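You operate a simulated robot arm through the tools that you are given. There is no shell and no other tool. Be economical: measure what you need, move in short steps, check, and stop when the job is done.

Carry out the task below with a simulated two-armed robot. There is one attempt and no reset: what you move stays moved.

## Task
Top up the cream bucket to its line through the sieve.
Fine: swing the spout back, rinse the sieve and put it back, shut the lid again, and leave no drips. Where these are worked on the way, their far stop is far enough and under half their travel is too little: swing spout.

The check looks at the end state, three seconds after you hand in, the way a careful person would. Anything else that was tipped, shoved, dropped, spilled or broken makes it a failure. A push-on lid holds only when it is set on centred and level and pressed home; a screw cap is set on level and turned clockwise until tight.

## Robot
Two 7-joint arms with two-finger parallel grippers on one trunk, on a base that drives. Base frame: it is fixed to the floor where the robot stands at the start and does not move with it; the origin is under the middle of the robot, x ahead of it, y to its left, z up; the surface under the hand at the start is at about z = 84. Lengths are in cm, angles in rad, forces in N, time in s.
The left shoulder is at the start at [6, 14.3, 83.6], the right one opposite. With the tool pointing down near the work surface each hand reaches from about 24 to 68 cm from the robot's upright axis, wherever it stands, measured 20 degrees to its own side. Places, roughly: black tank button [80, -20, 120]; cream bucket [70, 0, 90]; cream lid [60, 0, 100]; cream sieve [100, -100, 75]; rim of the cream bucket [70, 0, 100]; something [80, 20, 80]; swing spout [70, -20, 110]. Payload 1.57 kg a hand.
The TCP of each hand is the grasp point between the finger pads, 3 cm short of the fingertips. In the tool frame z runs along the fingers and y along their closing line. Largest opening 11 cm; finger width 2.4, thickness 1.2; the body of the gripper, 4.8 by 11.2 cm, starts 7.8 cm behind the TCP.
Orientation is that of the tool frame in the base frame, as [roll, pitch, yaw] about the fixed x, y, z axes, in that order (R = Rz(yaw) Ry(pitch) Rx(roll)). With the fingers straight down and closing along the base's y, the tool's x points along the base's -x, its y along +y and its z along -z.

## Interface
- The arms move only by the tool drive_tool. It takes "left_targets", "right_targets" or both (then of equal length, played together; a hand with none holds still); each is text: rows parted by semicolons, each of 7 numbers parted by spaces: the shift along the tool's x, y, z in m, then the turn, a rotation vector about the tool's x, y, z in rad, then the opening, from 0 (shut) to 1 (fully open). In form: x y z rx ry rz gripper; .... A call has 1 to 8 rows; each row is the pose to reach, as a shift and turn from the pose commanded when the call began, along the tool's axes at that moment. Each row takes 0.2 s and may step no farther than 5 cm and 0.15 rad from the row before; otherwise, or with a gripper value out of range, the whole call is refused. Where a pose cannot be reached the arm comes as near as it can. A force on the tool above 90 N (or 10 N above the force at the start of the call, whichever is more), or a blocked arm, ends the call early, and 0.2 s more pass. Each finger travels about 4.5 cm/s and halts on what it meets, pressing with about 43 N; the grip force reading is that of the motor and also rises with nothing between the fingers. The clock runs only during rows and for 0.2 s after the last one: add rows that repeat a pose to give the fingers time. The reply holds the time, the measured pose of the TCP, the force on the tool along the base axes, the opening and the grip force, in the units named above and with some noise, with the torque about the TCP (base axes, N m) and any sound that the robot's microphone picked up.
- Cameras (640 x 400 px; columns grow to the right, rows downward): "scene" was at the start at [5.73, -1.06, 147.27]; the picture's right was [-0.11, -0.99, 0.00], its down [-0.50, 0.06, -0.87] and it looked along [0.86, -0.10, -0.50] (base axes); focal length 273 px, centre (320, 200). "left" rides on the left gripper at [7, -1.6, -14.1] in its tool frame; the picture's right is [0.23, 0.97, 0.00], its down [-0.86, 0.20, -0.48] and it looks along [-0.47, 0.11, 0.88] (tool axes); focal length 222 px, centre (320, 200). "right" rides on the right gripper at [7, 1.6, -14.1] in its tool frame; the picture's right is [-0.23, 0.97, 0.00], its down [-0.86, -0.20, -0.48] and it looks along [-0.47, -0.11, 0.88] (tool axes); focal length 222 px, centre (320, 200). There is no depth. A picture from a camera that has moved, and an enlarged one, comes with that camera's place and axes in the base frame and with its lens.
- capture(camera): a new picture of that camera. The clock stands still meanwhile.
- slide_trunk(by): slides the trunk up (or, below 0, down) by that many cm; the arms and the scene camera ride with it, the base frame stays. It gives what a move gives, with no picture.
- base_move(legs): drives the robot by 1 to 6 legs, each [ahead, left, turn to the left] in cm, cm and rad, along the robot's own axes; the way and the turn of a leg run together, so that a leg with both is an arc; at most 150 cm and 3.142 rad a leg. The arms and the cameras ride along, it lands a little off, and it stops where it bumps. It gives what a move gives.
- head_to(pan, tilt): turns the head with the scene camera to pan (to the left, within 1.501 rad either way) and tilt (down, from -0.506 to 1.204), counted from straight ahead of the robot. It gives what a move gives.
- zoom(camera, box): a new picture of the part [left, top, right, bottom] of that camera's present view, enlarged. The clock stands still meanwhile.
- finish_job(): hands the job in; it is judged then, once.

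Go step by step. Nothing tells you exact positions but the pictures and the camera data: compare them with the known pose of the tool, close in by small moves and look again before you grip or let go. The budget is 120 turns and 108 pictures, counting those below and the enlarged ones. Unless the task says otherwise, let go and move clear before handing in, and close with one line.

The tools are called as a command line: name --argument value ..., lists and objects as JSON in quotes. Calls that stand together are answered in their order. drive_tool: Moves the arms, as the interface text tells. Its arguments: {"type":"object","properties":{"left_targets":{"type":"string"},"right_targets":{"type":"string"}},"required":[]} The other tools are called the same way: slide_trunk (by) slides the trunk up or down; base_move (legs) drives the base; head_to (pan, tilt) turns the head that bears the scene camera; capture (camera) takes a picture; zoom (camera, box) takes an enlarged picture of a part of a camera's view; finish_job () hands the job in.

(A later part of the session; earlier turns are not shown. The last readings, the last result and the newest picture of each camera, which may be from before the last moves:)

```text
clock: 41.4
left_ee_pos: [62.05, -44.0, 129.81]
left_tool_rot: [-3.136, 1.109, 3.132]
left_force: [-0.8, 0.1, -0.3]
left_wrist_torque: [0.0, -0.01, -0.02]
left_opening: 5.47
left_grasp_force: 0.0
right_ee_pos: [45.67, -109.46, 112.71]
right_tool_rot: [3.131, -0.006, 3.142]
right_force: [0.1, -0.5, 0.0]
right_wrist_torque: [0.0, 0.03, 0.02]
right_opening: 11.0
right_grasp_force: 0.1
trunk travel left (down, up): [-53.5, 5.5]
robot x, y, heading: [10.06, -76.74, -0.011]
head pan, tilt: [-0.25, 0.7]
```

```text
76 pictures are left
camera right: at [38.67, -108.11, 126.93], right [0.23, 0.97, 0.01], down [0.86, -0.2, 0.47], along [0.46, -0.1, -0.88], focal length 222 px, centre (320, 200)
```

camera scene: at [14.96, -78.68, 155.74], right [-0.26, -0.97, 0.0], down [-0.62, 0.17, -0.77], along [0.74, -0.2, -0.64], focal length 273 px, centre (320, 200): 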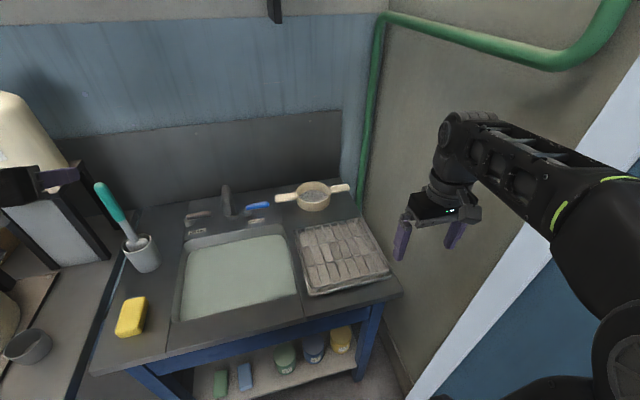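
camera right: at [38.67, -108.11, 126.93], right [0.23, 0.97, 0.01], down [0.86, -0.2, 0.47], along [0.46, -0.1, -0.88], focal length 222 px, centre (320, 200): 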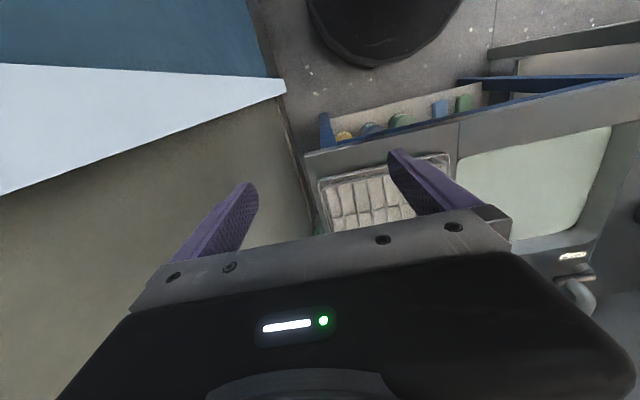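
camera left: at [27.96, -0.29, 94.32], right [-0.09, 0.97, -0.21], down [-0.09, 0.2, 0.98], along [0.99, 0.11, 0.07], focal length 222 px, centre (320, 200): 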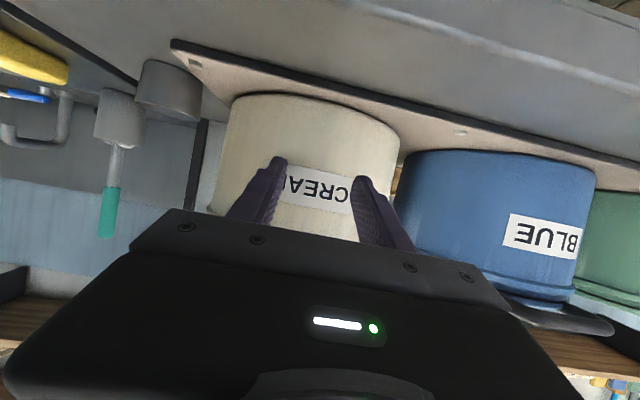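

The sink table is at the same height as the bucket table (z about 84), and the sieve is at about (96,-98). I'll turn the robot left near it so the right shoulder gets closer.

base_move --legs '[[0, -14.5, 0], [9, 0, 0], [0, 0, 0.71]]'

head_to --pan -0.75 --tilt 0.7

capture --camera "scene"

capture --camera "right"

```text
clock: 45.3
left_ee_pos: [36.65, -32.4, 129.7]
left_tool_rot: [-3.134, 1.11, -2.431]
left_force: [0.5, 0.7, 0.6]
left_wrist_torque: [0.01, -0.01, 0.0]
left_opening: 5.49
left_grasp_force: 0.1
right_ee_pos: [67.37, -92.54, 112.72]
right_tool_rot: [3.131, -0.005, -2.423]
right_force: [0.4, 0.7, 0.4]
right_wrist_torque: [-0.03, 0.01, -0.01]
right_opening: 11.01
right_grasp_force: 0.1
trunk travel left (down, up): [-53.5, 5.5]
robot x, y, heading: [18.87, -91.08, 0.706]
head pan, tilt: [-0.25, 0.7]
```

```text
clock: 46.3
left_ee_pos: [36.52, -32.35, 129.76]
left_tool_rot: [-3.134, 1.111, -2.432]
left_force: [0.8, 0.8, -0.2]
left_wrist_torque: [0.02, 0.01, 0.03]
left_opening: 5.5
left_grasp_force: 0.2
right_ee_pos: [67.32, -92.43, 112.62]
right_tool_rot: [3.132, -0.005, -2.425]
right_force: [0.2, -0.3, 0.0]
right_wrist_torque: [-0.02, 0.01, 0.0]
right_opening: 11.0
right_grasp_force: 0.1
trunk travel left (down, up): [-53.5, 5.5]
robot x, y, heading: [18.95, -91.18, 0.706]
head pan, tilt: [-0.75, 0.7]
```

```text
75 pictures are left
camera scene: at [24.71, -93.47, 155.74], right [-0.04, -1.0, 0.0], down [-0.64, 0.03, -0.76], along [0.76, -0.03, -0.64], focal length 273 px, centre (320, 200)
```

scene: 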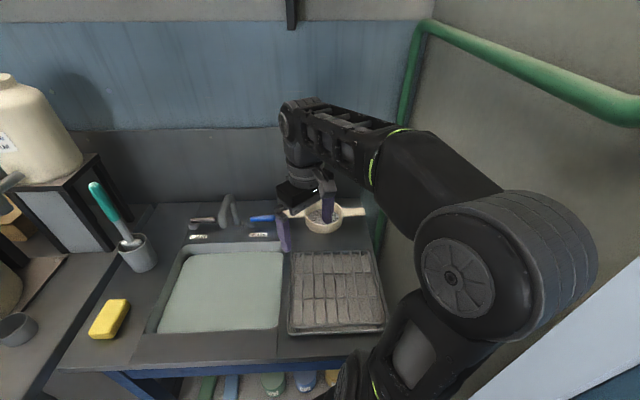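

```text
74 pictures are left
camera right: at [61.06, -96.03, 126.93], right [-0.47, 0.88, 0.01], down [0.78, 0.41, 0.47], along [0.41, 0.23, -0.88], focal length 222 px, centre (320, 200)
```

right: 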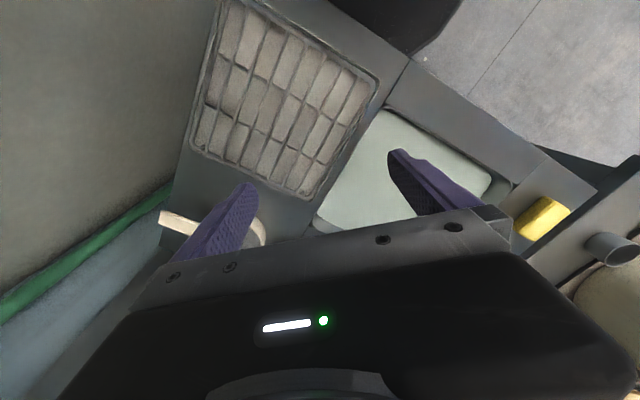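

I can see the sieve now, centred at about (95,-97.5). I'll turn the right hand so it closes along x and hover over the sieve's front wall.

drive_tool --right_targets "-0.02 -0.03 0.02 0 0 -0.14 0.65;-0.042 -0.06 0.04 0 0 -0.28 0.65;-0.063 -0.09 0.06 0 0 -0.42 0.65;-0.084 -0.12 0.08 0 0 -0.56 0.65;-0.105 -0.15 0.1 0 0 -0.71 0.65;-0.125 -0.174 0.12 0 0 -0.854 0.65;-0.125 -0.174 0.12 0 0 -0.854 0.65"

capture --camera "right"

zoom --camera "scene" --box '[200, 130, 400, 260]'

```text
clock: 47.9
left_ee_pos: [36.55, -32.3, 129.73]
left_tool_rot: [-3.135, 1.11, -2.433]
left_force: [0.3, -0.5, 0.3]
left_wrist_torque: [-0.01, 0.0, 0.01]
left_opening: 5.5
left_grasp_force: 0.1
right_ee_pos: [88.11, -97.38, 100.46]
right_tool_rot: [3.131, 0.003, -1.569]
right_force: [-1.4, -0.3, -0.3]
right_wrist_torque: [-0.03, -0.01, 0.01]
right_opening: 7.17
right_grasp_force: 0.0
trunk travel left (down, up): [-53.5, 5.5]
robot x, y, heading: [18.94, -91.13, 0.708]
head pan, tilt: [-0.75, 0.7]
```

```text
73 pictures are left
camera right: at [86.54, -104.47, 114.64], right [-0.97, 0.22, 0.01], down [0.2, 0.85, 0.48], along [0.1, 0.47, -0.88], focal length 222 px, centre (320, 200)
```

right: 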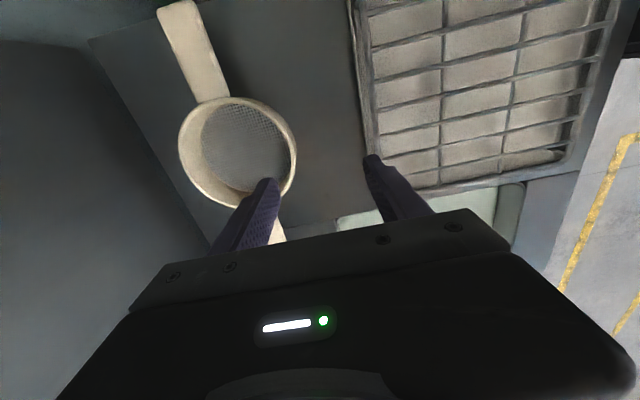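

```text
3.08 times, centred on (300, 195) of scene
camera zoom: at [24.65, -93.48, 155.74], right [-0.04, -1.0, 0.0], down [-0.64, 0.03, -0.77], along [0.76, -0.03, -0.64], focal length 839 px, centre (382, 215)
```

zoom: 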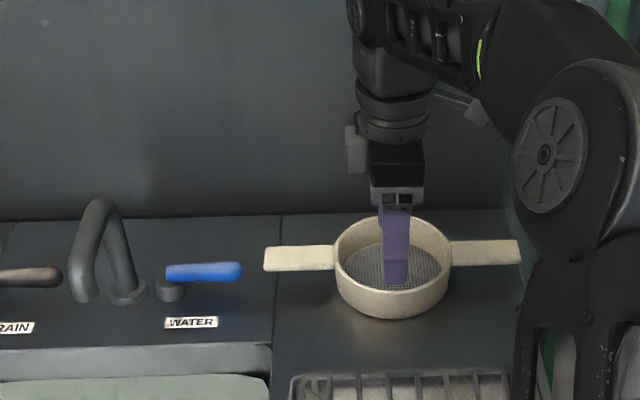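

The ring's front wall is at about (90.3,-98.5) with its top near z = 90. I'll centre the open fingers over it and descend.

drive_tool --right_targets "0.011 -0.022 0 0 0 0 0.65;0.011 -0.022 0.035 0 0 0 0.65;0.011 -0.022 0.07 0 0 0 0.65;0.011 -0.022 0.09 0 0 0 0.65"

capture --camera "right"

zoom --camera "scene" --box '[260, 170, 390, 250]'

```text
clock: 48.9
left_ee_pos: [36.58, -32.43, 129.71]
left_tool_rot: [-3.134, 1.11, -2.433]
left_force: [0.2, -0.2, 0.4]
left_wrist_torque: [-0.04, -0.02, -0.01]
left_opening: 5.5
left_grasp_force: 0.0
right_ee_pos: [90.29, -98.42, 91.29]
right_tool_rot: [3.131, 0.003, -1.57]
right_force: [0.6, 0.3, -0.8]
right_wrist_torque: [0.05, -0.01, -0.01]
right_opening: 7.14
right_grasp_force: 0.0
trunk travel left (down, up): [-53.5, 5.5]
robot x, y, heading: [18.64, -91.02, 0.707]
head pan, tilt: [-0.75, 0.7]
```

```text
71 pictures are left
camera right: at [88.73, -105.45, 105.56], right [-0.97, 0.23, 0.01], down [0.2, 0.85, 0.48], along [0.1, 0.47, -0.88], focal length 222 px, centre (320, 200)
```

right: 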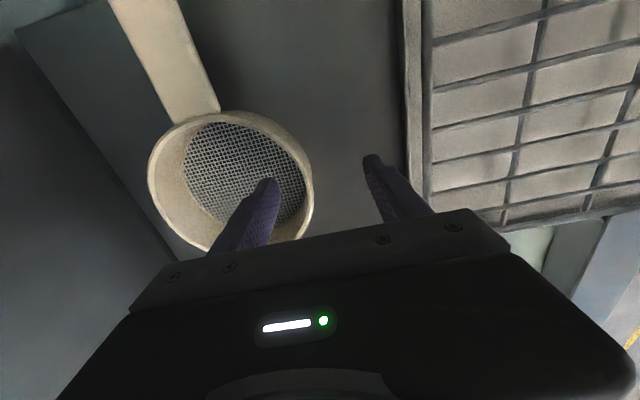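

```text
4.92 times, centred on (325, 210) of scene
camera zoom: at [24.74, -93.47, 155.74], right [-0.04, -1.0, 0.0], down [-0.64, 0.03, -0.76], along [0.76, -0.03, -0.64], focal length 1342 px, centre (295, 151)
```

zoom: 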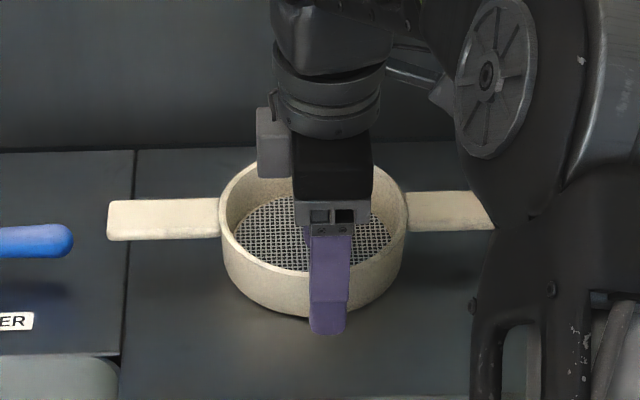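

drive_tool --right_targets "-0.01 0 0.005 0 0 0 0.65;-0.01 0 0.016 0 0 0 0.65;-0.01 0 0.016 0 0 0 0.4;-0.01 0 0.016 0 0 0 0.2;-0.01 0 0.016 0 0 0 0;-0.01 0 0.016 0 0 0 0;-0.01 0 0.016 0 0 0 0;-0.01 0 0.016 0 0 0 0"

zoom --camera "scene" --box '[260, 170, 390, 250]'

```text
clock: 50.7
left_ee_pos: [36.71, -32.36, 129.73]
left_tool_rot: [-3.134, 1.111, -2.432]
left_force: [-0.1, 0.2, 0.1]
left_wrist_torque: [0.03, 0.01, -0.02]
left_opening: 5.54
left_grasp_force: 0.0
right_ee_pos: [90.29, -97.43, 89.79]
right_tool_rot: [3.134, 0.005, -1.57]
right_force: [-0.8, 0.5, 3.1]
right_wrist_torque: [0.04, -0.41, 0.08]
right_opening: 0.75
right_grasp_force: 26.5
trunk travel left (down, up): [-53.5, 5.5]
robot x, y, heading: [18.71, -91.41, 0.707]
head pan, tilt: [-0.75, 0.7]
```

```text
4.92 times, centred on (325, 210) of scene
camera zoom: at [24.68, -93.47, 155.74], right [-0.04, -1.0, 0.0], down [-0.64, 0.03, -0.77], along [0.76, -0.03, -0.64], focal length 1342 px, centre (295, 151)
```

zoom: 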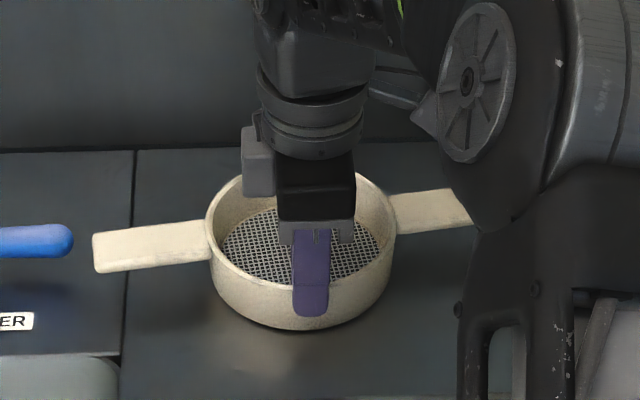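

The wall is gripped. I'll lift and check the hold.

drive_tool --right_targets "0 0 -0.03 0 0 0 0;0 0 -0.07 0 0 0 0;0 0 -0.11 0 0 0 0;0 0 -0.15 0 0 0 0;0 0 -0.18 0 0 0 0"

capture --camera "scene"

capture --camera "right"

```text
clock: 51.9
left_ee_pos: [36.58, -32.45, 129.7]
left_tool_rot: [-3.135, 1.11, -2.437]
left_force: [0.8, -0.5, -0.8]
left_wrist_torque: [-0.01, 0.02, 0.04]
left_opening: 5.53
left_grasp_force: 0.1
right_ee_pos: [90.37, -97.73, 104.78]
right_tool_rot: [3.133, 0.005, -1.57]
right_force: [0.7, -0.4, 1.0]
right_wrist_torque: [0.02, 0.0, 0.01]
right_opening: 0.0
right_grasp_force: 21.1
right hand out of reach, approached as far as the arm can: row 5
trunk travel left (down, up): [-53.5, 5.5]
robot x, y, heading: [19.08, -91.17, 0.709]
head pan, tilt: [-0.75, 0.7]
```

```text
68 pictures are left
camera scene: at [24.76, -93.56, 155.73], right [-0.04, -1.0, 0.0], down [-0.64, 0.03, -0.76], along [0.76, -0.03, -0.64], focal length 273 px, centre (320, 200)
```

scene: 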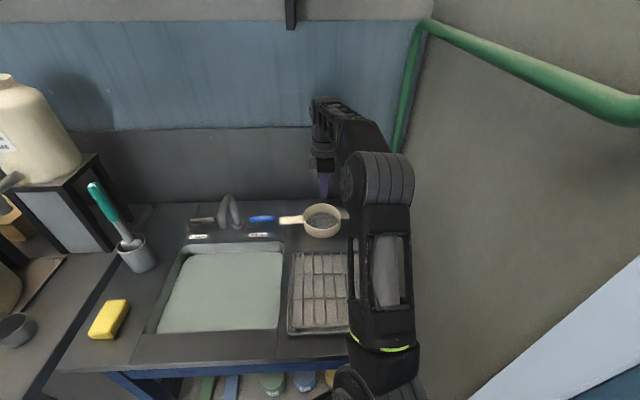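

```text
67 pictures are left
camera right: at [88.77, -104.77, 119.04], right [-0.97, 0.23, 0.01], down [0.2, 0.85, 0.48], along [0.1, 0.47, -0.88], focal length 222 px, centre (320, 200)
```

right: 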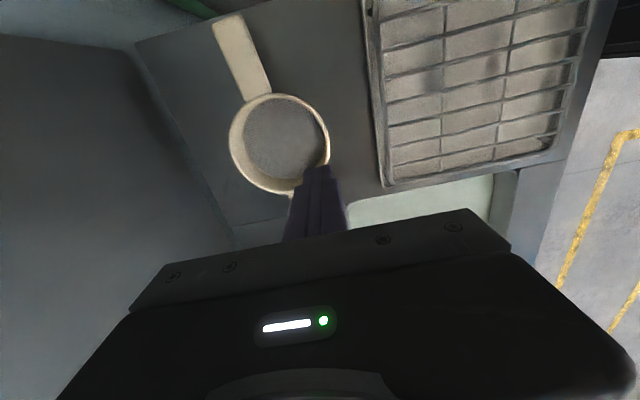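

The grip slipped: the sieve is back on the table, upright, but slightly turned. I'll grip the flat left ear instead, and hover over it first.

drive_tool --right_targets "-0.03 -0.01 0 0 0 -0.05 0.3;-0.06 -0.025 0.02 0 0 -0.1 0.65;-0.079 -0.037 0.04 0 0 -0.12 0.65;-0.079 -0.037 0.06 0 0 -0.12 0.65;-0.079 -0.037 0.06 0 0 -0.12 0.65"

capture --camera "right"

zoom --camera "scene" --box '[240, 170, 370, 250]'

```text
clock: 53.1
left_ee_pos: [36.55, -32.48, 129.91]
left_tool_rot: [-3.134, 1.111, -2.432]
left_force: [-0.3, -0.6, 0.1]
left_wrist_torque: [0.0, -0.04, -0.01]
left_opening: 5.5
left_grasp_force: 0.1
right_ee_pos: [93.96, -89.72, 98.76]
right_tool_rot: [3.133, 0.006, -1.451]
right_force: [0.4, 0.3, -0.1]
right_wrist_torque: [0.02, -0.02, -0.01]
right_opening: 7.15
right_grasp_force: 0.1
right hand out of reach, approached as far as the arm can: row 1, 2, 3
trunk travel left (down, up): [-53.5, 5.5]
robot x, y, heading: [18.65, -90.93, 0.711]
head pan, tilt: [-0.75, 0.7]
```

```text
66 pictures are left
camera right: at [93.24, -97.08, 112.98], right [-0.99, 0.11, 0.01], down [0.1, 0.87, 0.48], along [0.04, 0.48, -0.88], focal length 222 px, centre (320, 200)
```

right: 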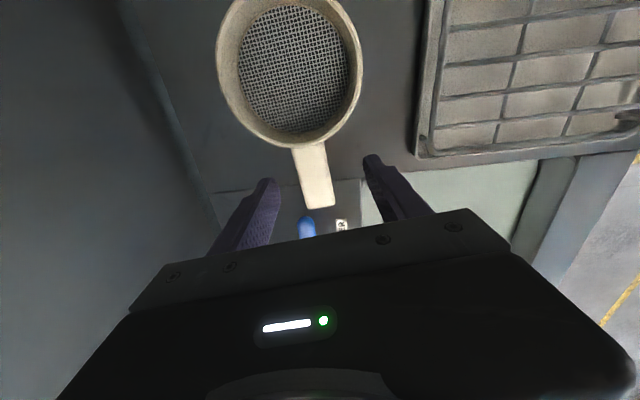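

```text
4.92 times, centred on (305, 210) of scene
camera zoom: at [24.55, -93.58, 155.75], right [-0.04, -1.0, 0.0], down [-0.64, 0.03, -0.77], along [0.76, -0.03, -0.64], focal length 1342 px, centre (394, 151)
```

zoom: 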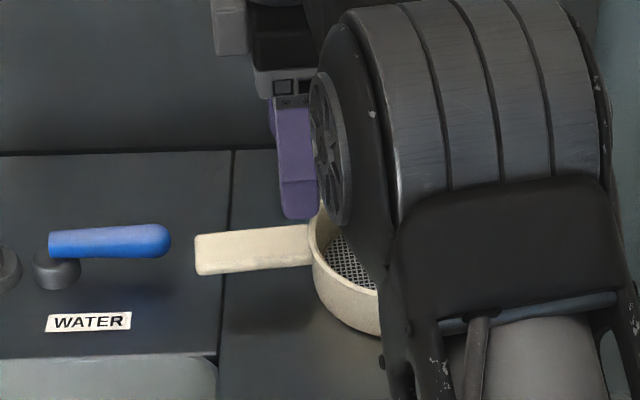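

The ear lies between the fingers, centred near (95,-89). I'll descend and close.

drive_tool --right_targets "-0.004 -0.011 0.04 0 0 0 0.65;-0.004 -0.011 0.08 0 0 0 0.65;-0.004 -0.011 0.104 0 0 0 0.65;-0.004 -0.011 0.104 0 0 0 0.3;-0.004 -0.011 0.104 0 0 0 0;-0.004 -0.011 0.104 0 0 0 0;-0.004 -0.011 0.104 0 0 0 0;-0.004 -0.011 0.104 0 0 0 0"

capture --camera "right"

zoom --camera "scene" --box '[240, 170, 370, 250]'

```text
clock: 54.9
left_ee_pos: [36.52, -32.31, 129.74]
left_tool_rot: [-3.134, 1.109, -2.432]
left_force: [-0.5, -0.3, -1.2]
left_wrist_torque: [0.0, 0.03, -0.01]
left_opening: 5.52
left_grasp_force: 0.1
right_ee_pos: [94.75, -88.95, 88.43]
right_tool_rot: [3.132, 0.007, -1.45]
right_force: [-0.1, 0.0, 0.1]
right_wrist_torque: [0.1, -0.04, 0.0]
right_opening: 3.75
right_grasp_force: 40.5
trunk travel left (down, up): [-53.5, 5.5]
robot x, y, heading: [18.57, -91.26, 0.709]
head pan, tilt: [-0.75, 0.7]
```

```text
64 pictures are left
camera right: at [94.07, -96.31, 102.57], right [-0.99, 0.11, 0.01], down [0.1, 0.87, 0.48], along [0.04, 0.48, -0.88], focal length 222 px, centre (320, 200)
```

right: 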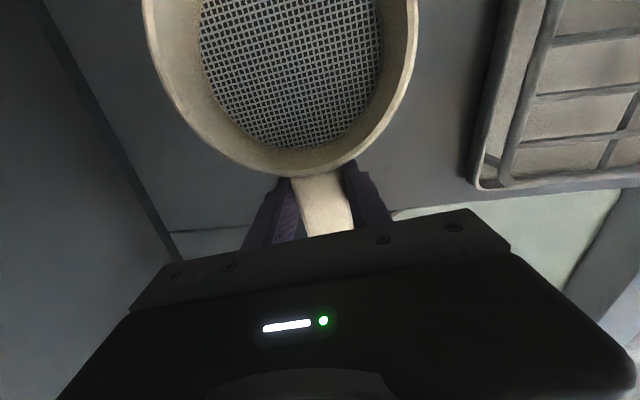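

```text
4.92 times, centred on (305, 210) of scene
camera zoom: at [24.73, -93.47, 155.73], right [-0.04, -1.0, 0.0], down [-0.64, 0.03, -0.76], along [0.76, -0.03, -0.64], focal length 1342 px, centre (394, 151)
```

zoom: 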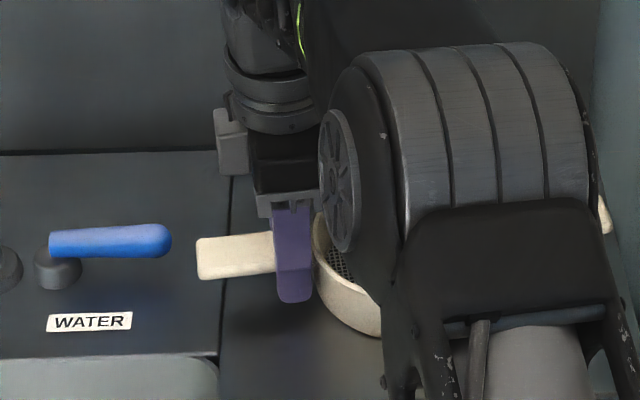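

drive_tool --right_targets "0 0 -0.015 0 0 0 0;0 0 -0.03 0 0 0 0;0 0 -0.05 0 0 0 0;0 0 -0.08 0 0 0 0"

capture --camera "right"

zoom --camera "scene" --box '[240, 150, 390, 250]'

```text
clock: 55.9
left_ee_pos: [36.65, -32.28, 129.75]
left_tool_rot: [-3.136, 1.11, -2.432]
left_force: [-0.4, 1.0, -0.3]
left_wrist_torque: [-0.01, 0.02, 0.0]
left_opening: 5.5
left_grasp_force: 0.0
right_ee_pos: [94.89, -88.92, 96.64]
right_tool_rot: [3.131, 0.004, -1.448]
right_force: [-0.4, 1.2, -2.1]
right_wrist_torque: [0.13, 0.02, 0.0]
right_opening: 3.72
right_grasp_force: 43.1
trunk travel left (down, up): [-53.5, 5.5]
robot x, y, heading: [18.53, -91.51, 0.703]
head pan, tilt: [-0.75, 0.7]
```

```text
62 pictures are left
camera right: at [94.24, -96.16, 110.68], right [-0.99, 0.11, 0.01], down [0.1, 0.87, 0.48], along [0.04, 0.48, -0.88], focal length 222 px, centre (320, 200)
```

right: 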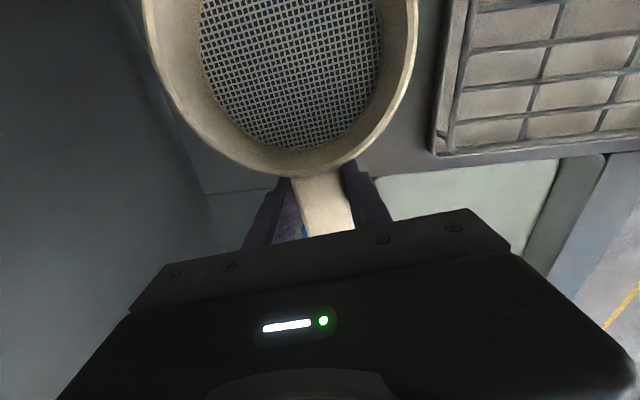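

```text
4.00 times, centred on (315, 200) of scene
camera zoom: at [24.7, -93.47, 155.73], right [-0.04, -1.0, 0.0], down [-0.64, 0.03, -0.77], along [0.76, -0.03, -0.64], focal length 1091 px, centre (340, 200)
```

zoom: 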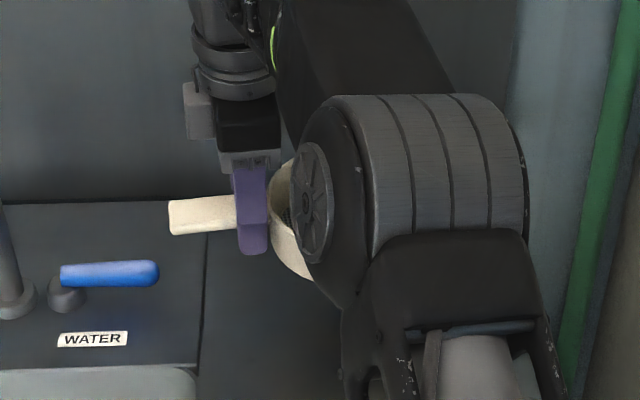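

The sieve is held level. I'll raise it and draw it in toward the robot.

drive_tool --right_targets "0 0 -0.04 0 0 0 0;0 0 -0.075 0 0 0 0;-0.022 0.035 -0.08 0 0 0 0;-0.044 0.07 -0.085 0 0 0 0;-0.066 0.105 -0.09 0 0 0 0;-0.088 0.14 -0.095 0 0 0 0;-0.11 0.175 -0.1 0 0 0 0;-0.131 0.208 -0.1 0 0 0 0"

capture --camera "scene"

```text
clock: 57.7
left_ee_pos: [36.52, -32.28, 129.71]
left_tool_rot: [-3.134, 1.109, -2.432]
left_force: [0.0, -0.4, 0.2]
left_wrist_torque: [-0.01, -0.01, -0.04]
left_opening: 5.52
left_grasp_force: 0.0
right_ee_pos: [72.84, -78.34, 106.83]
right_tool_rot: [3.133, 0.008, -1.45]
right_force: [0.1, -0.2, -2.0]
right_wrist_torque: [0.13, 0.02, 0.03]
right_opening: 3.74
right_grasp_force: 43.1
right hand out of reach, approached as far as the arm can: row 1, 2, 3
trunk travel left (down, up): [-53.5, 5.5]
robot x, y, heading: [18.56, -91.18, 0.709]
head pan, tilt: [-0.75, 0.7]
```

```text
60 pictures are left
camera scene: at [24.62, -93.46, 155.74], right [-0.04, -1.0, 0.0], down [-0.64, 0.03, -0.77], along [0.76, -0.03, -0.64], focal length 273 px, centre (320, 200)
```

scene: 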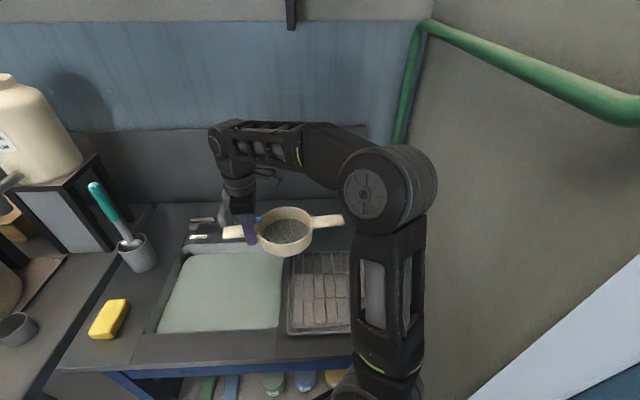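

Now I'll back out, go across in front of the bucket and stop short to check the pose.

base_move --legs '[[-32.6, 28, 0], [65.4, 76.2, 0], [0, 0, -0.209]]'

head_to --pan -0.5 --tilt 0.6

capture --camera "scene"

```text
clock: 65.8
left_ee_pos: [4.35, 62.81, 129.87]
left_tool_rot: [-3.137, 1.11, -2.62]
left_force: [0.0, 0.2, -0.7]
left_wrist_torque: [0.0, -0.02, 0.02]
left_opening: 5.52
left_grasp_force: 0.1
right_ee_pos: [31.6, 10.63, 106.73]
right_tool_rot: [3.131, 0.007, -1.637]
right_force: [-0.7, -0.3, -1.8]
right_wrist_torque: [0.12, -0.02, 0.03]
right_opening: 3.72
right_grasp_force: 43.0
trunk travel left (down, up): [-53.5, 5.5]
robot x, y, heading: [-23.88, 8.44, 0.516]
head pan, tilt: [-0.75, 0.7]
```

```text
clock: 66.6
left_ee_pos: [4.38, 62.71, 129.78]
left_tool_rot: [-3.133, 1.11, -2.621]
left_force: [0.0, 0.3, -0.6]
left_wrist_torque: [0.02, 0.0, -0.03]
left_opening: 5.49
left_grasp_force: 0.1
right_ee_pos: [31.52, 10.77, 106.8]
right_tool_rot: [3.131, 0.009, -1.635]
right_force: [-0.2, -0.3, -0.5]
right_wrist_torque: [0.13, -0.01, -0.03]
right_opening: 3.74
right_grasp_force: 43.3
trunk travel left (down, up): [-53.5, 5.5]
robot x, y, heading: [-23.83, 8.19, 0.515]
head pan, tilt: [-0.499, 0.6]
```

```text
59 pictures are left
camera scene: at [-18.15, 6.99, 156.59], right [0.02, -1.0, 0.0], down [-0.57, -0.01, -0.82], along [0.82, 0.02, -0.57], focal length 273 px, centre (320, 200)
```

scene: 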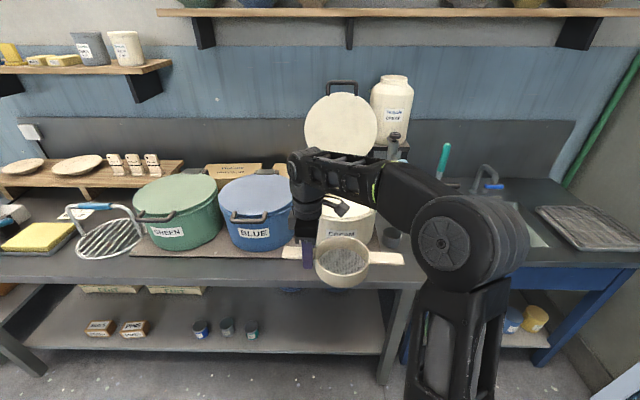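

The sieve is ahead of the bucket. I'll drive forward partway, then extend the arm so the elbow stays clear of the spout.

base_move --legs '[[16.8, -8.9, 0]]'

capture --camera "scene"

```text
clock: 68.1
left_ee_pos: [23.36, 63.25, 129.74]
left_tool_rot: [-3.137, 1.11, -2.623]
left_force: [0.3, -0.5, -0.6]
left_wrist_torque: [-0.01, 0.01, -0.02]
left_opening: 5.5
left_grasp_force: 0.0
right_ee_pos: [50.51, 11.36, 106.6]
right_tool_rot: [3.13, 0.004, -1.638]
right_force: [-0.3, 0.3, -1.2]
right_wrist_torque: [0.1, -0.02, 0.02]
right_opening: 3.72
right_grasp_force: 43.1
trunk travel left (down, up): [-53.5, 5.5]
robot x, y, heading: [-5.7, 9.04, 0.515]
head pan, tilt: [-0.499, 0.6]
```

```text
58 pictures are left
camera scene: at [0.89, 7.56, 156.59], right [0.02, -1.0, 0.0], down [-0.57, -0.01, -0.82], along [0.82, 0.02, -0.57], focal length 273 px, centre (320, 200)
```

scene: 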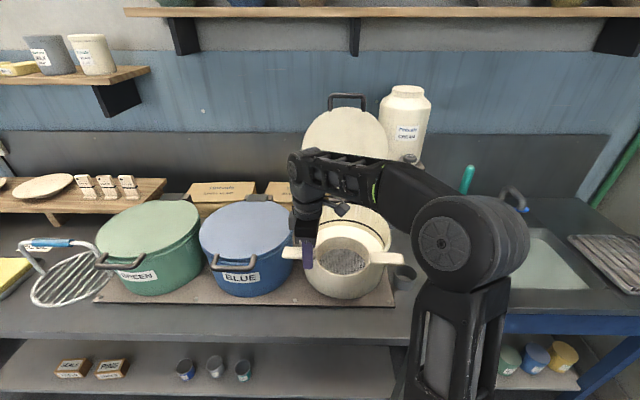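

slide_trunk --by 3

drive_tool --right_targets "-0.002 -0.04 0 0 0 0 0;-0.004 -0.08 0 0 0 0 0;-0.006 -0.12 0 0 0 0 0;-0.008 -0.161 0 0 0 0 0;-0.008 -0.161 0 0 0 0 0"

capture --camera "scene"

capture --camera "right"

```text
clock: 68.9
left_ee_pos: [23.46, 63.29, 132.76]
left_tool_rot: [-3.134, 1.109, -2.624]
left_force: [-0.8, -0.1, 0.3]
left_wrist_torque: [-0.01, -0.02, -0.03]
left_opening: 5.49
left_grasp_force: 0.1
right_ee_pos: [50.4, 11.29, 109.8]
right_tool_rot: [3.131, 0.006, -1.638]
right_force: [0.4, -0.2, -2.4]
right_wrist_torque: [0.12, -0.04, 0.04]
right_opening: 3.73
right_grasp_force: 43.6
trunk travel left (down, up): [-56.5, 2.5]
robot x, y, heading: [-5.16, 8.84, 0.518]
head pan, tilt: [-0.499, 0.6]
```

```text
clock: 70.1
left_ee_pos: [23.22, 63.17, 132.7]
left_tool_rot: [-3.134, 1.109, -2.623]
left_force: [-0.1, -1.1, -0.3]
left_wrist_torque: [0.01, -0.02, -0.02]
left_opening: 5.49
left_grasp_force: 0.1
right_ee_pos: [59.97, 10.84, 109.05]
right_tool_rot: [3.121, 0.006, -1.638]
right_force: [-0.1, -0.8, -1.8]
right_wrist_torque: [0.13, -0.03, 0.0]
right_opening: 3.7
right_grasp_force: 42.8
right hand out of reach, approached as far as the arm can: row 3, 4, 5
trunk travel left (down, up): [-56.5, 2.5]
robot x, y, heading: [-5.16, 8.64, 0.517]
head pan, tilt: [-0.499, 0.6]
```

```text
57 pictures are left
camera scene: at [0.7, 7.5, 159.6], right [0.02, -1.0, 0.0], down [-0.56, -0.01, -0.83], along [0.82, 0.02, -0.56], focal length 273 px, centre (320, 200)
```

scene: 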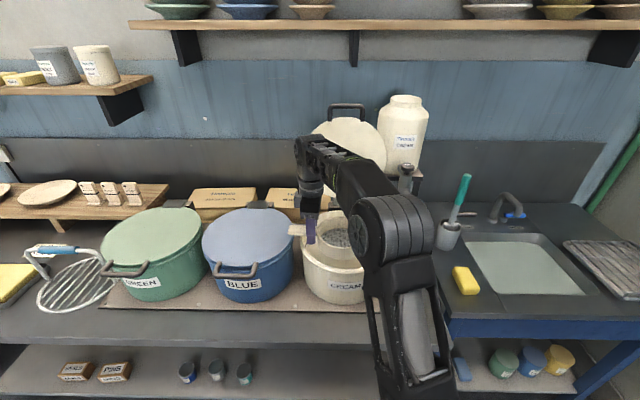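

```text
56 pictures are left
camera right: at [58.0, 3.86, 123.24], right [-0.96, 0.29, 0.02], down [0.27, 0.84, 0.48], along [0.12, 0.46, -0.88], focal length 222 px, centre (320, 200)
```

right: 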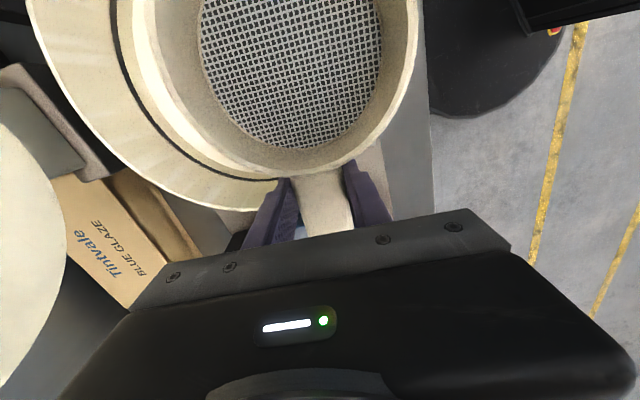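

base_move --legs '[[5.9, -3.0, 0]]'

capture --camera "right"

capture --camera "scene"

```text
clock: 71.1
left_ee_pos: [30.13, 63.65, 132.62]
left_tool_rot: [-3.136, 1.108, -2.622]
left_force: [1.0, 1.1, -1.5]
left_wrist_torque: [0.05, 0.02, 0.02]
left_opening: 5.49
left_grasp_force: 0.0
right_ee_pos: [66.79, 11.4, 108.96]
right_tool_rot: [3.121, 0.005, -1.637]
right_force: [0.2, -0.5, -1.4]
right_wrist_torque: [0.13, 0.01, 0.05]
right_opening: 3.72
right_grasp_force: 43.0
trunk travel left (down, up): [-56.5, 2.5]
robot x, y, heading: [1.18, 9.26, 0.517]
head pan, tilt: [-0.499, 0.6]
```

```text
55 pictures are left
camera right: at [64.88, 4.32, 123.11], right [-0.96, 0.29, 0.02], down [0.27, 0.84, 0.48], along [0.12, 0.46, -0.88], focal length 222 px, centre (320, 200)
```

right: 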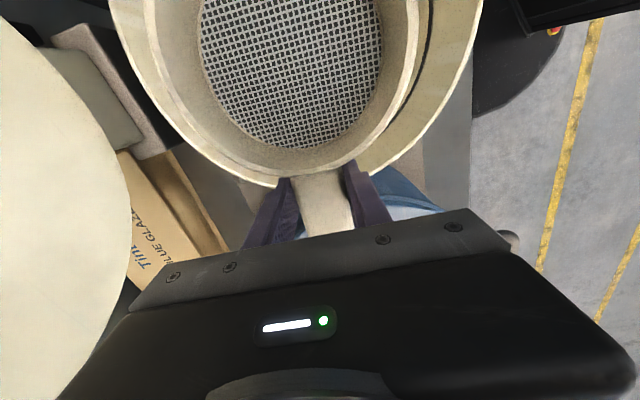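

```text
54 pictures are left
camera scene: at [7.65, 7.94, 159.59], right [0.02, -1.0, 0.0], down [-0.57, -0.01, -0.82], along [0.82, 0.02, -0.57], focal length 273 px, centre (320, 200)
```

scene: 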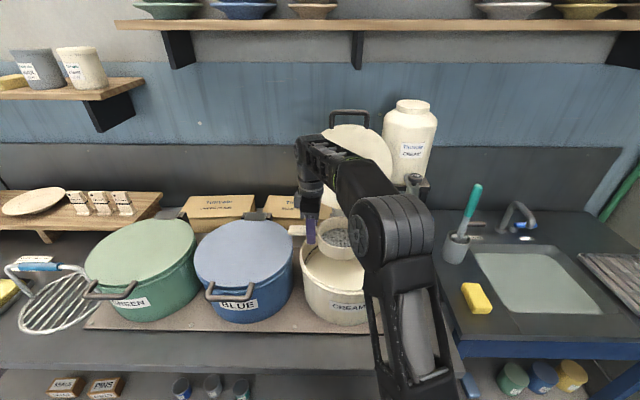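

The sieve centre is within about 1 cm of the bucket centre. I'll correct that and lower it.

drive_tool --right_targets "0.0055 0.0077 0.02 0 0 0 0;0.0055 0.0077 0.05 0 0 0 0;0.0055 0.0077 0.065 0 0 0 0;0.0055 0.0077 0.072 0 0 0 0"

zoom --camera "scene" --box '[270, 180, 410, 340]'

capture --camera "right"

```text
clock: 72.1
left_ee_pos: [29.78, 63.49, 132.82]
left_tool_rot: [-3.134, 1.111, -2.623]
left_force: [0.8, -0.1, -0.1]
left_wrist_torque: [-0.01, 0.05, -0.02]
left_opening: 5.51
left_grasp_force: 0.0
right_ee_pos: [66.39, 10.94, 103.89]
right_tool_rot: [-3.127, 0.03, -1.643]
right_force: [-7.1, -3.7, 38.3]
right_wrist_torque: [-0.23, 0.4, -0.16]
right_opening: 3.79
right_grasp_force: 42.7
trunk travel left (down, up): [-56.5, 2.5]
robot x, y, heading: [1.48, 9.22, 0.525]
head pan, tilt: [-0.499, 0.6]
stopped in row 4 (right hand): the force on the tool passed its limit at 94 N (the readings are from after the stop); the commanded pose is now the measured one
```

```text
2.50 times, centred on (340, 260) of scene
camera zoom: at [7.1, 7.88, 159.6], right [0.02, -1.0, 0.0], down [-0.56, -0.01, -0.83], along [0.83, 0.02, -0.56], focal length 682 px, centre (270, 50)
```

zoom: 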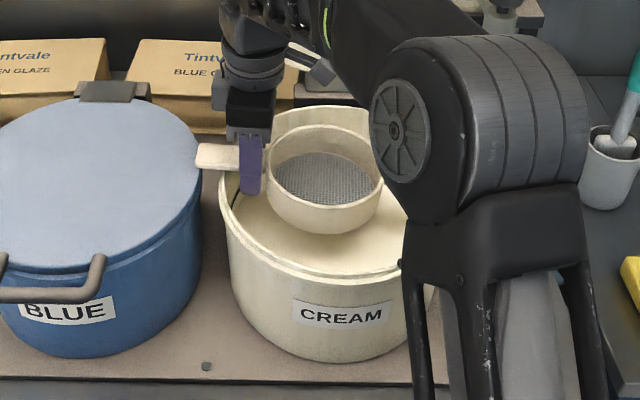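

```text
52 pictures are left
camera right: at [63.85, 3.69, 117.86], right [-0.96, 0.3, -0.01], down [0.25, 0.83, 0.51], along [0.16, 0.48, -0.86], focal length 222 px, centre (320, 200)
```

right: 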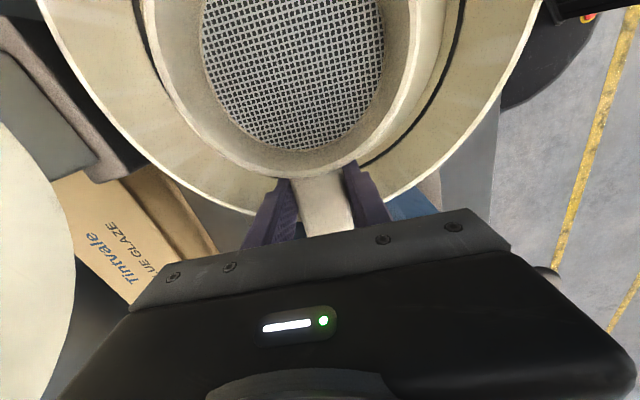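

The ear is resting on the rim (contact force) and the ring looks centred. I'll relieve the force, open and retreat upward.

drive_tool --right_targets "0 0 -0.003 0 0 0 0.2;0 0 -0.003 0 0 0 0.5;0 0 -0.003 0 0 0 0.65;0 0 -0.003 0 0 0 0.65;0 0 -0.02 0 0 0 0.65;0 0 -0.05 0 0 0 0.65;0 0 -0.08 0 0 0 0.65"

capture --camera "right"

zoom --camera "scene" --box '[270, 180, 410, 340]'

```text
clock: 73.7
left_ee_pos: [29.95, 63.59, 132.78]
left_tool_rot: [-3.133, 1.111, -2.623]
left_force: [0.8, -0.3, 0.0]
left_wrist_torque: [-0.03, 0.03, 0.03]
left_opening: 5.52
left_grasp_force: 0.0
right_ee_pos: [66.43, 10.92, 110.37]
right_tool_rot: [-3.135, 0.02, -1.642]
right_force: [0.6, 0.0, -0.5]
right_wrist_torque: [-0.01, 0.0, 0.01]
right_opening: 7.14
right_grasp_force: 0.2
right hand out of reach, approached as far as the arm can: row 7
trunk travel left (down, up): [-56.5, 2.5]
robot x, y, heading: [1.38, 9.25, 0.52]
head pan, tilt: [-0.499, 0.6]
```

```text
51 pictures are left
camera right: at [64.08, 3.67, 124.38], right [-0.96, 0.3, 0.0], down [0.26, 0.83, 0.5], along [0.15, 0.48, -0.87], focal length 222 px, centre (320, 200)
```

right: 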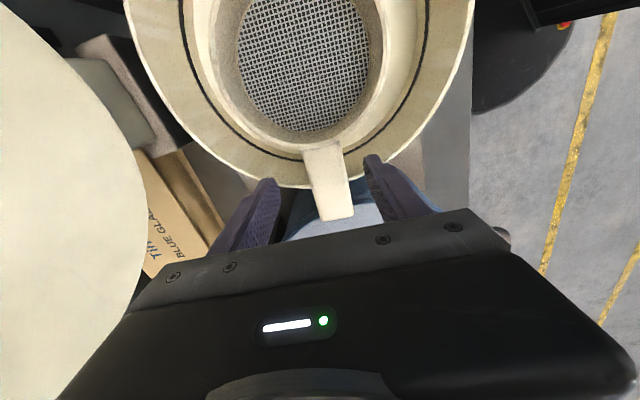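

```text
2.50 times, centred on (340, 260) of scene
camera zoom: at [7.43, 7.92, 159.59], right [0.02, -1.0, 0.0], down [-0.56, -0.01, -0.82], along [0.82, 0.02, -0.57], focal length 682 px, centre (270, 50)
```

zoom: 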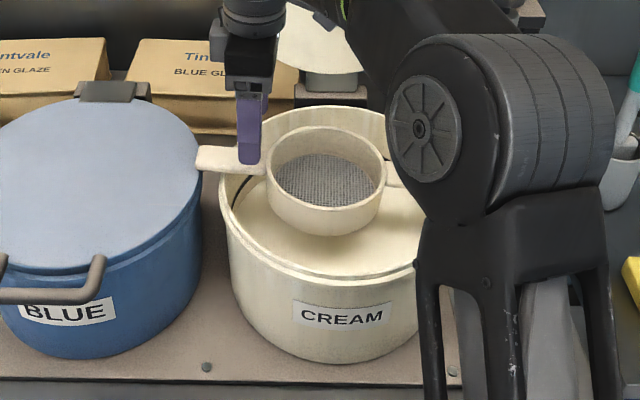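

The sieve sits well across the bucket. Next I retreat and reposition the base square to the tank to swing the spout with the right hand.

drive_tool --right_targets "0 0.04 0 0 0 0 0.3;0 0.08 0 0 0 0 0;0 0.12 0 0 0 0 0;0 0.15 0 0 0 0 0"

base_move --legs '[[-13, 0.6, 0], [0, 0, -0.52]]'

drive_tool --right_targets "0 0 0 0 0 0.14 0;0 0 0 0 0 0.28 0;0 0 0 0 0 0.42 0;0 0 0 0 0 0.56 0;0 0 0 0 0 0.7 0;0 0 0 0 0 0.84 0;0 0 0 0 0 0.98 0"

head_to --pan -0.1 --tilt 0.6

capture --camera "scene"

```text
clock: 74.7
left_ee_pos: [29.93, 63.6, 132.78]
left_tool_rot: [-3.135, 1.109, -2.622]
left_force: [0.0, 0.6, 0.5]
left_wrist_torque: [0.02, 0.01, 0.0]
left_opening: 5.48
left_grasp_force: 0.0
right_ee_pos: [51.28, 12.05, 110.3]
right_tool_rot: [-3.134, 0.021, -1.641]
right_force: [0.2, 0.6, -0.5]
right_wrist_torque: [0.03, -0.04, 0.02]
right_opening: 0.0
right_grasp_force: 8.4
trunk travel left (down, up): [-56.5, 2.5]
robot x, y, heading: [1.47, 9.02, 0.514]
head pan, tilt: [-0.499, 0.6]
```

```text
clock: 77.4
left_ee_pos: [41.88, 36.06, 132.8]
left_tool_rot: [-3.137, 1.11, 3.134]
left_force: [-0.6, 0.7, 0.0]
left_wrist_torque: [-0.02, 0.02, 0.01]
left_opening: 5.5
left_grasp_force: 0.0
right_ee_pos: [34.37, -19.27, 110.22]
right_tool_rot: [-3.135, 0.024, -2.168]
right_force: [-0.7, -0.4, 0.1]
right_wrist_torque: [-0.04, 0.0, 0.0]
right_opening: 0.0
right_grasp_force: 21.6
trunk travel left (down, up): [-56.5, 2.5]
robot x, y, heading: [-10.09, 3.61, -0.007]
head pan, tilt: [-0.499, 0.6]
```

```text
clock: 79.0
left_ee_pos: [41.79, 36.01, 132.75]
left_tool_rot: [-3.136, 1.11, 3.132]
left_force: [-0.3, -0.6, -0.2]
left_wrist_torque: [0.0, -0.01, 0.02]
left_opening: 5.52
left_grasp_force: 0.0
right_ee_pos: [34.41, -19.31, 110.18]
right_tool_rot: [3.129, 0.016, 3.133]
right_force: [0.2, 0.2, -0.5]
right_wrist_torque: [0.0, 0.02, 0.01]
right_opening: 0.0
right_grasp_force: 21.0
trunk travel left (down, up): [-56.5, 2.5]
robot x, y, heading: [-10.28, 3.33, -0.009]
head pan, tilt: [-0.499, 0.6]
```

```text
clock: 79.9
left_ee_pos: [41.91, 36.02, 132.65]
left_tool_rot: [-3.131, 1.11, 3.133]
left_force: [0.0, -1.1, 0.0]
left_wrist_torque: [-0.03, -0.02, -0.01]
left_opening: 5.49
left_grasp_force: 0.1
right_ee_pos: [34.45, -19.32, 110.39]
right_tool_rot: [3.127, 0.016, 3.136]
right_force: [-0.7, 0.1, 0.3]
right_wrist_torque: [0.0, -0.01, 0.03]
right_opening: 0.01
right_grasp_force: 21.3
trunk travel left (down, up): [-56.5, 2.5]
robot x, y, heading: [-9.99, 3.7, -0.012]
head pan, tilt: [-0.099, 0.6]
```

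```text
49 pictures are left
camera scene: at [-4.62, 2.37, 159.6], right [-0.11, -0.99, 0.0], down [-0.56, 0.06, -0.83], along [0.82, -0.09, -0.56], focal length 273 px, centre (320, 200)
```

scene: 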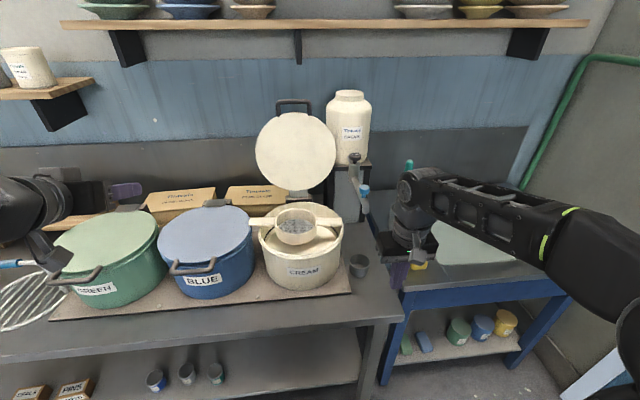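

I'll raise the trunk, shift the right hand to the right of the spout and drive closer.

slide_trunk --by 2.4

drive_tool --right_targets "0 -0.04 0 0 0 0 0;0 -0.08 0 0 0 0 0"

base_move --legs '[[19.5, 0, 0.01]]'

zoom --camera "scene" --box '[220, 110, 420, 310]'

capture --camera "right"

```text
clock: 80.6
left_ee_pos: [41.84, 36.0, 135.15]
left_tool_rot: [-3.137, 1.11, 3.132]
left_force: [-0.3, -1.0, -0.1]
left_wrist_torque: [0.01, -0.03, 0.01]
left_opening: 5.51
left_grasp_force: 0.0
right_ee_pos: [34.43, -19.44, 112.58]
right_tool_rot: [3.127, 0.017, 3.133]
right_force: [0.2, 0.3, 1.4]
right_wrist_torque: [0.04, -0.05, 0.0]
right_opening: 0.02
right_grasp_force: 20.8
trunk travel left (down, up): [-58.9, 0.1]
robot x, y, heading: [-10.34, 3.49, -0.008]
head pan, tilt: [-0.099, 0.6]
```

```text
clock: 81.2
left_ee_pos: [41.82, 35.99, 135.19]
left_tool_rot: [-3.135, 1.113, 3.133]
left_force: [-0.4, 0.3, 0.5]
left_wrist_torque: [-0.02, -0.02, -0.01]
left_opening: 5.49
left_grasp_force: 0.0
right_ee_pos: [34.48, -27.51, 112.56]
right_tool_rot: [3.127, 0.018, 3.137]
right_force: [0.2, 0.4, -0.4]
right_wrist_torque: [0.0, -0.02, -0.02]
right_opening: 0.0
right_grasp_force: 20.9
trunk travel left (down, up): [-58.9, 0.1]
robot x, y, heading: [-10.36, 3.26, -0.006]
head pan, tilt: [-0.099, 0.6]
```

```text
clock: 82.8
left_ee_pos: [61.16, 36.36, 135.06]
left_tool_rot: [-3.136, 1.108, -3.14]
left_force: [0.3, -0.4, 0.5]
left_wrist_torque: [0.0, 0.02, -0.04]
left_opening: 5.51
left_grasp_force: 0.1
right_ee_pos: [54.36, -27.11, 112.58]
right_tool_rot: [3.127, 0.018, -3.137]
right_force: [-0.2, -0.6, 0.1]
right_wrist_torque: [0.0, 0.03, -0.02]
right_opening: 0.0
right_grasp_force: 21.1
trunk travel left (down, up): [-58.9, 0.1]
robot x, y, heading: [9.49, 3.23, 0.002]
head pan, tilt: [-0.099, 0.6]
```

```text
2.00 times, centred on (320, 210) of scene
camera zoom: at [15.08, 2.34, 161.99], right [-0.1, -1.0, 0.0], down [-0.56, 0.06, -0.82], along [0.82, -0.08, -0.57], focal length 545 px, centre (320, 180)
```

zoom: 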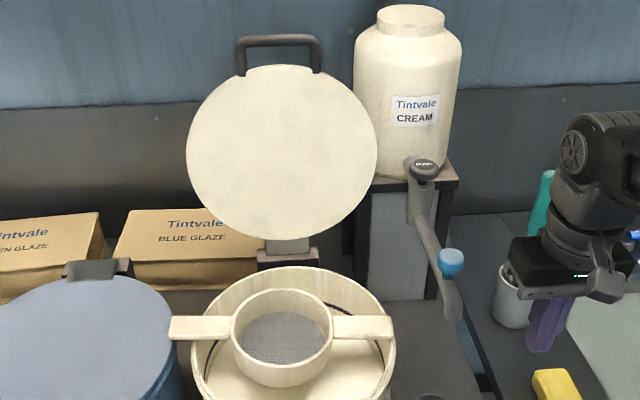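

```text
47 pictures are left
camera right: at [47.08, -25.78, 126.68], right [0.22, 0.97, 0.02], down [0.85, -0.2, 0.49], along [0.48, -0.09, -0.87], focal length 222 px, centre (320, 200)
```

right: 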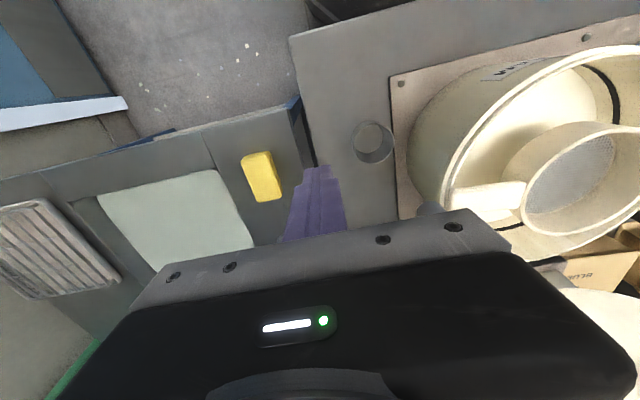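

The spout tip is at about (60,-18.6,110). I'll push it from its right side toward the bucket along its arc.

drive_tool --right_targets "-0.036 0 0 0 0 0 0;-0.076 0.011 0 0 0 0 0;-0.076 0.046 0 0 0 0 0;-0.079 0.091 0 0 0 0 0;-0.087 0.131 0 0 0 0 0;-0.102 0.171 0 0 0 0 0"

zoom --camera "scene" --box '[220, 110, 420, 310]'

```text
clock: 84.2
left_ee_pos: [61.25, 36.53, 135.1]
left_tool_rot: [-3.134, 1.11, -3.138]
left_force: [-0.8, 0.9, 0.4]
left_wrist_torque: [-0.02, -0.01, -0.02]
left_opening: 5.51
left_grasp_force: 0.0
right_ee_pos: [64.45, -10.03, 112.94]
right_tool_rot: [3.128, 0.019, -3.141]
right_force: [0.3, 0.6, 0.0]
right_wrist_torque: [-0.04, 0.04, 0.03]
right_opening: 0.02
right_grasp_force: 21.7
trunk travel left (down, up): [-58.9, 0.1]
robot x, y, heading: [9.06, 3.12, 0.0]
head pan, tilt: [-0.099, 0.6]
```

```text
2.00 times, centred on (320, 210) of scene
camera zoom: at [15.03, 2.47, 161.99], right [-0.1, -1.0, 0.0], down [-0.56, 0.06, -0.82], along [0.82, -0.08, -0.57], focal length 545 px, centre (320, 180)
```

zoom: 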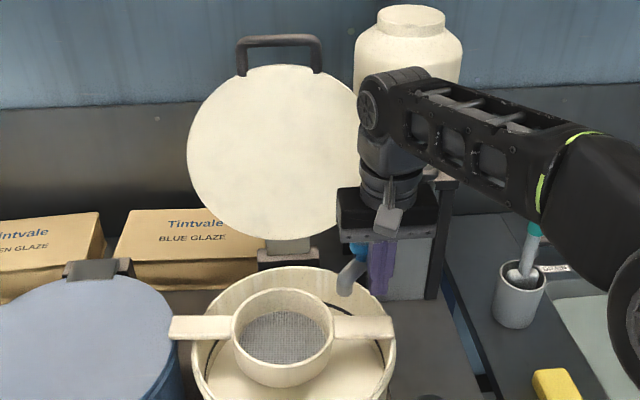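

drive_tool --right_targets "-0.013 0.018 0 0 0 0 0;-0.027 0.034 0 0 0 0 0;-0.04 0.045 0 0 0 0 0;-0.052 0.054 0 0 0 0 0"

zoom --camera "scene" --box '[220, 110, 420, 310]'

```text
clock: 85.2
left_ee_pos: [60.97, 36.53, 135.24]
left_tool_rot: [-3.137, 1.11, -3.139]
left_force: [0.7, 0.8, -0.6]
left_wrist_torque: [0.0, 0.02, -0.02]
left_opening: 5.48
left_grasp_force: 0.1
right_ee_pos: [67.13, -6.57, 113.26]
right_tool_rot: [3.128, 0.019, -3.138]
right_force: [-8.3, 1.4, 0.0]
right_wrist_torque: [0.01, -0.18, 0.08]
right_opening: 0.0
right_grasp_force: 21.3
right hand out of reach, approached as far as the arm can: row 3, 4
trunk travel left (down, up): [-58.9, 0.1]
robot x, y, heading: [9.24, 3.52, -0.003]
head pan, tilt: [-0.099, 0.6]
```

```text
2.00 times, centred on (320, 210) of scene
camera zoom: at [14.78, 2.37, 162.0], right [-0.1, -1.0, 0.0], down [-0.56, 0.06, -0.83], along [0.82, -0.08, -0.56], focal length 545 px, centre (320, 180)
```

zoom: 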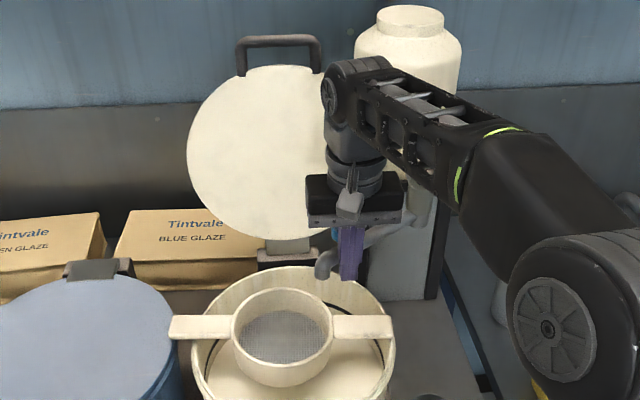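

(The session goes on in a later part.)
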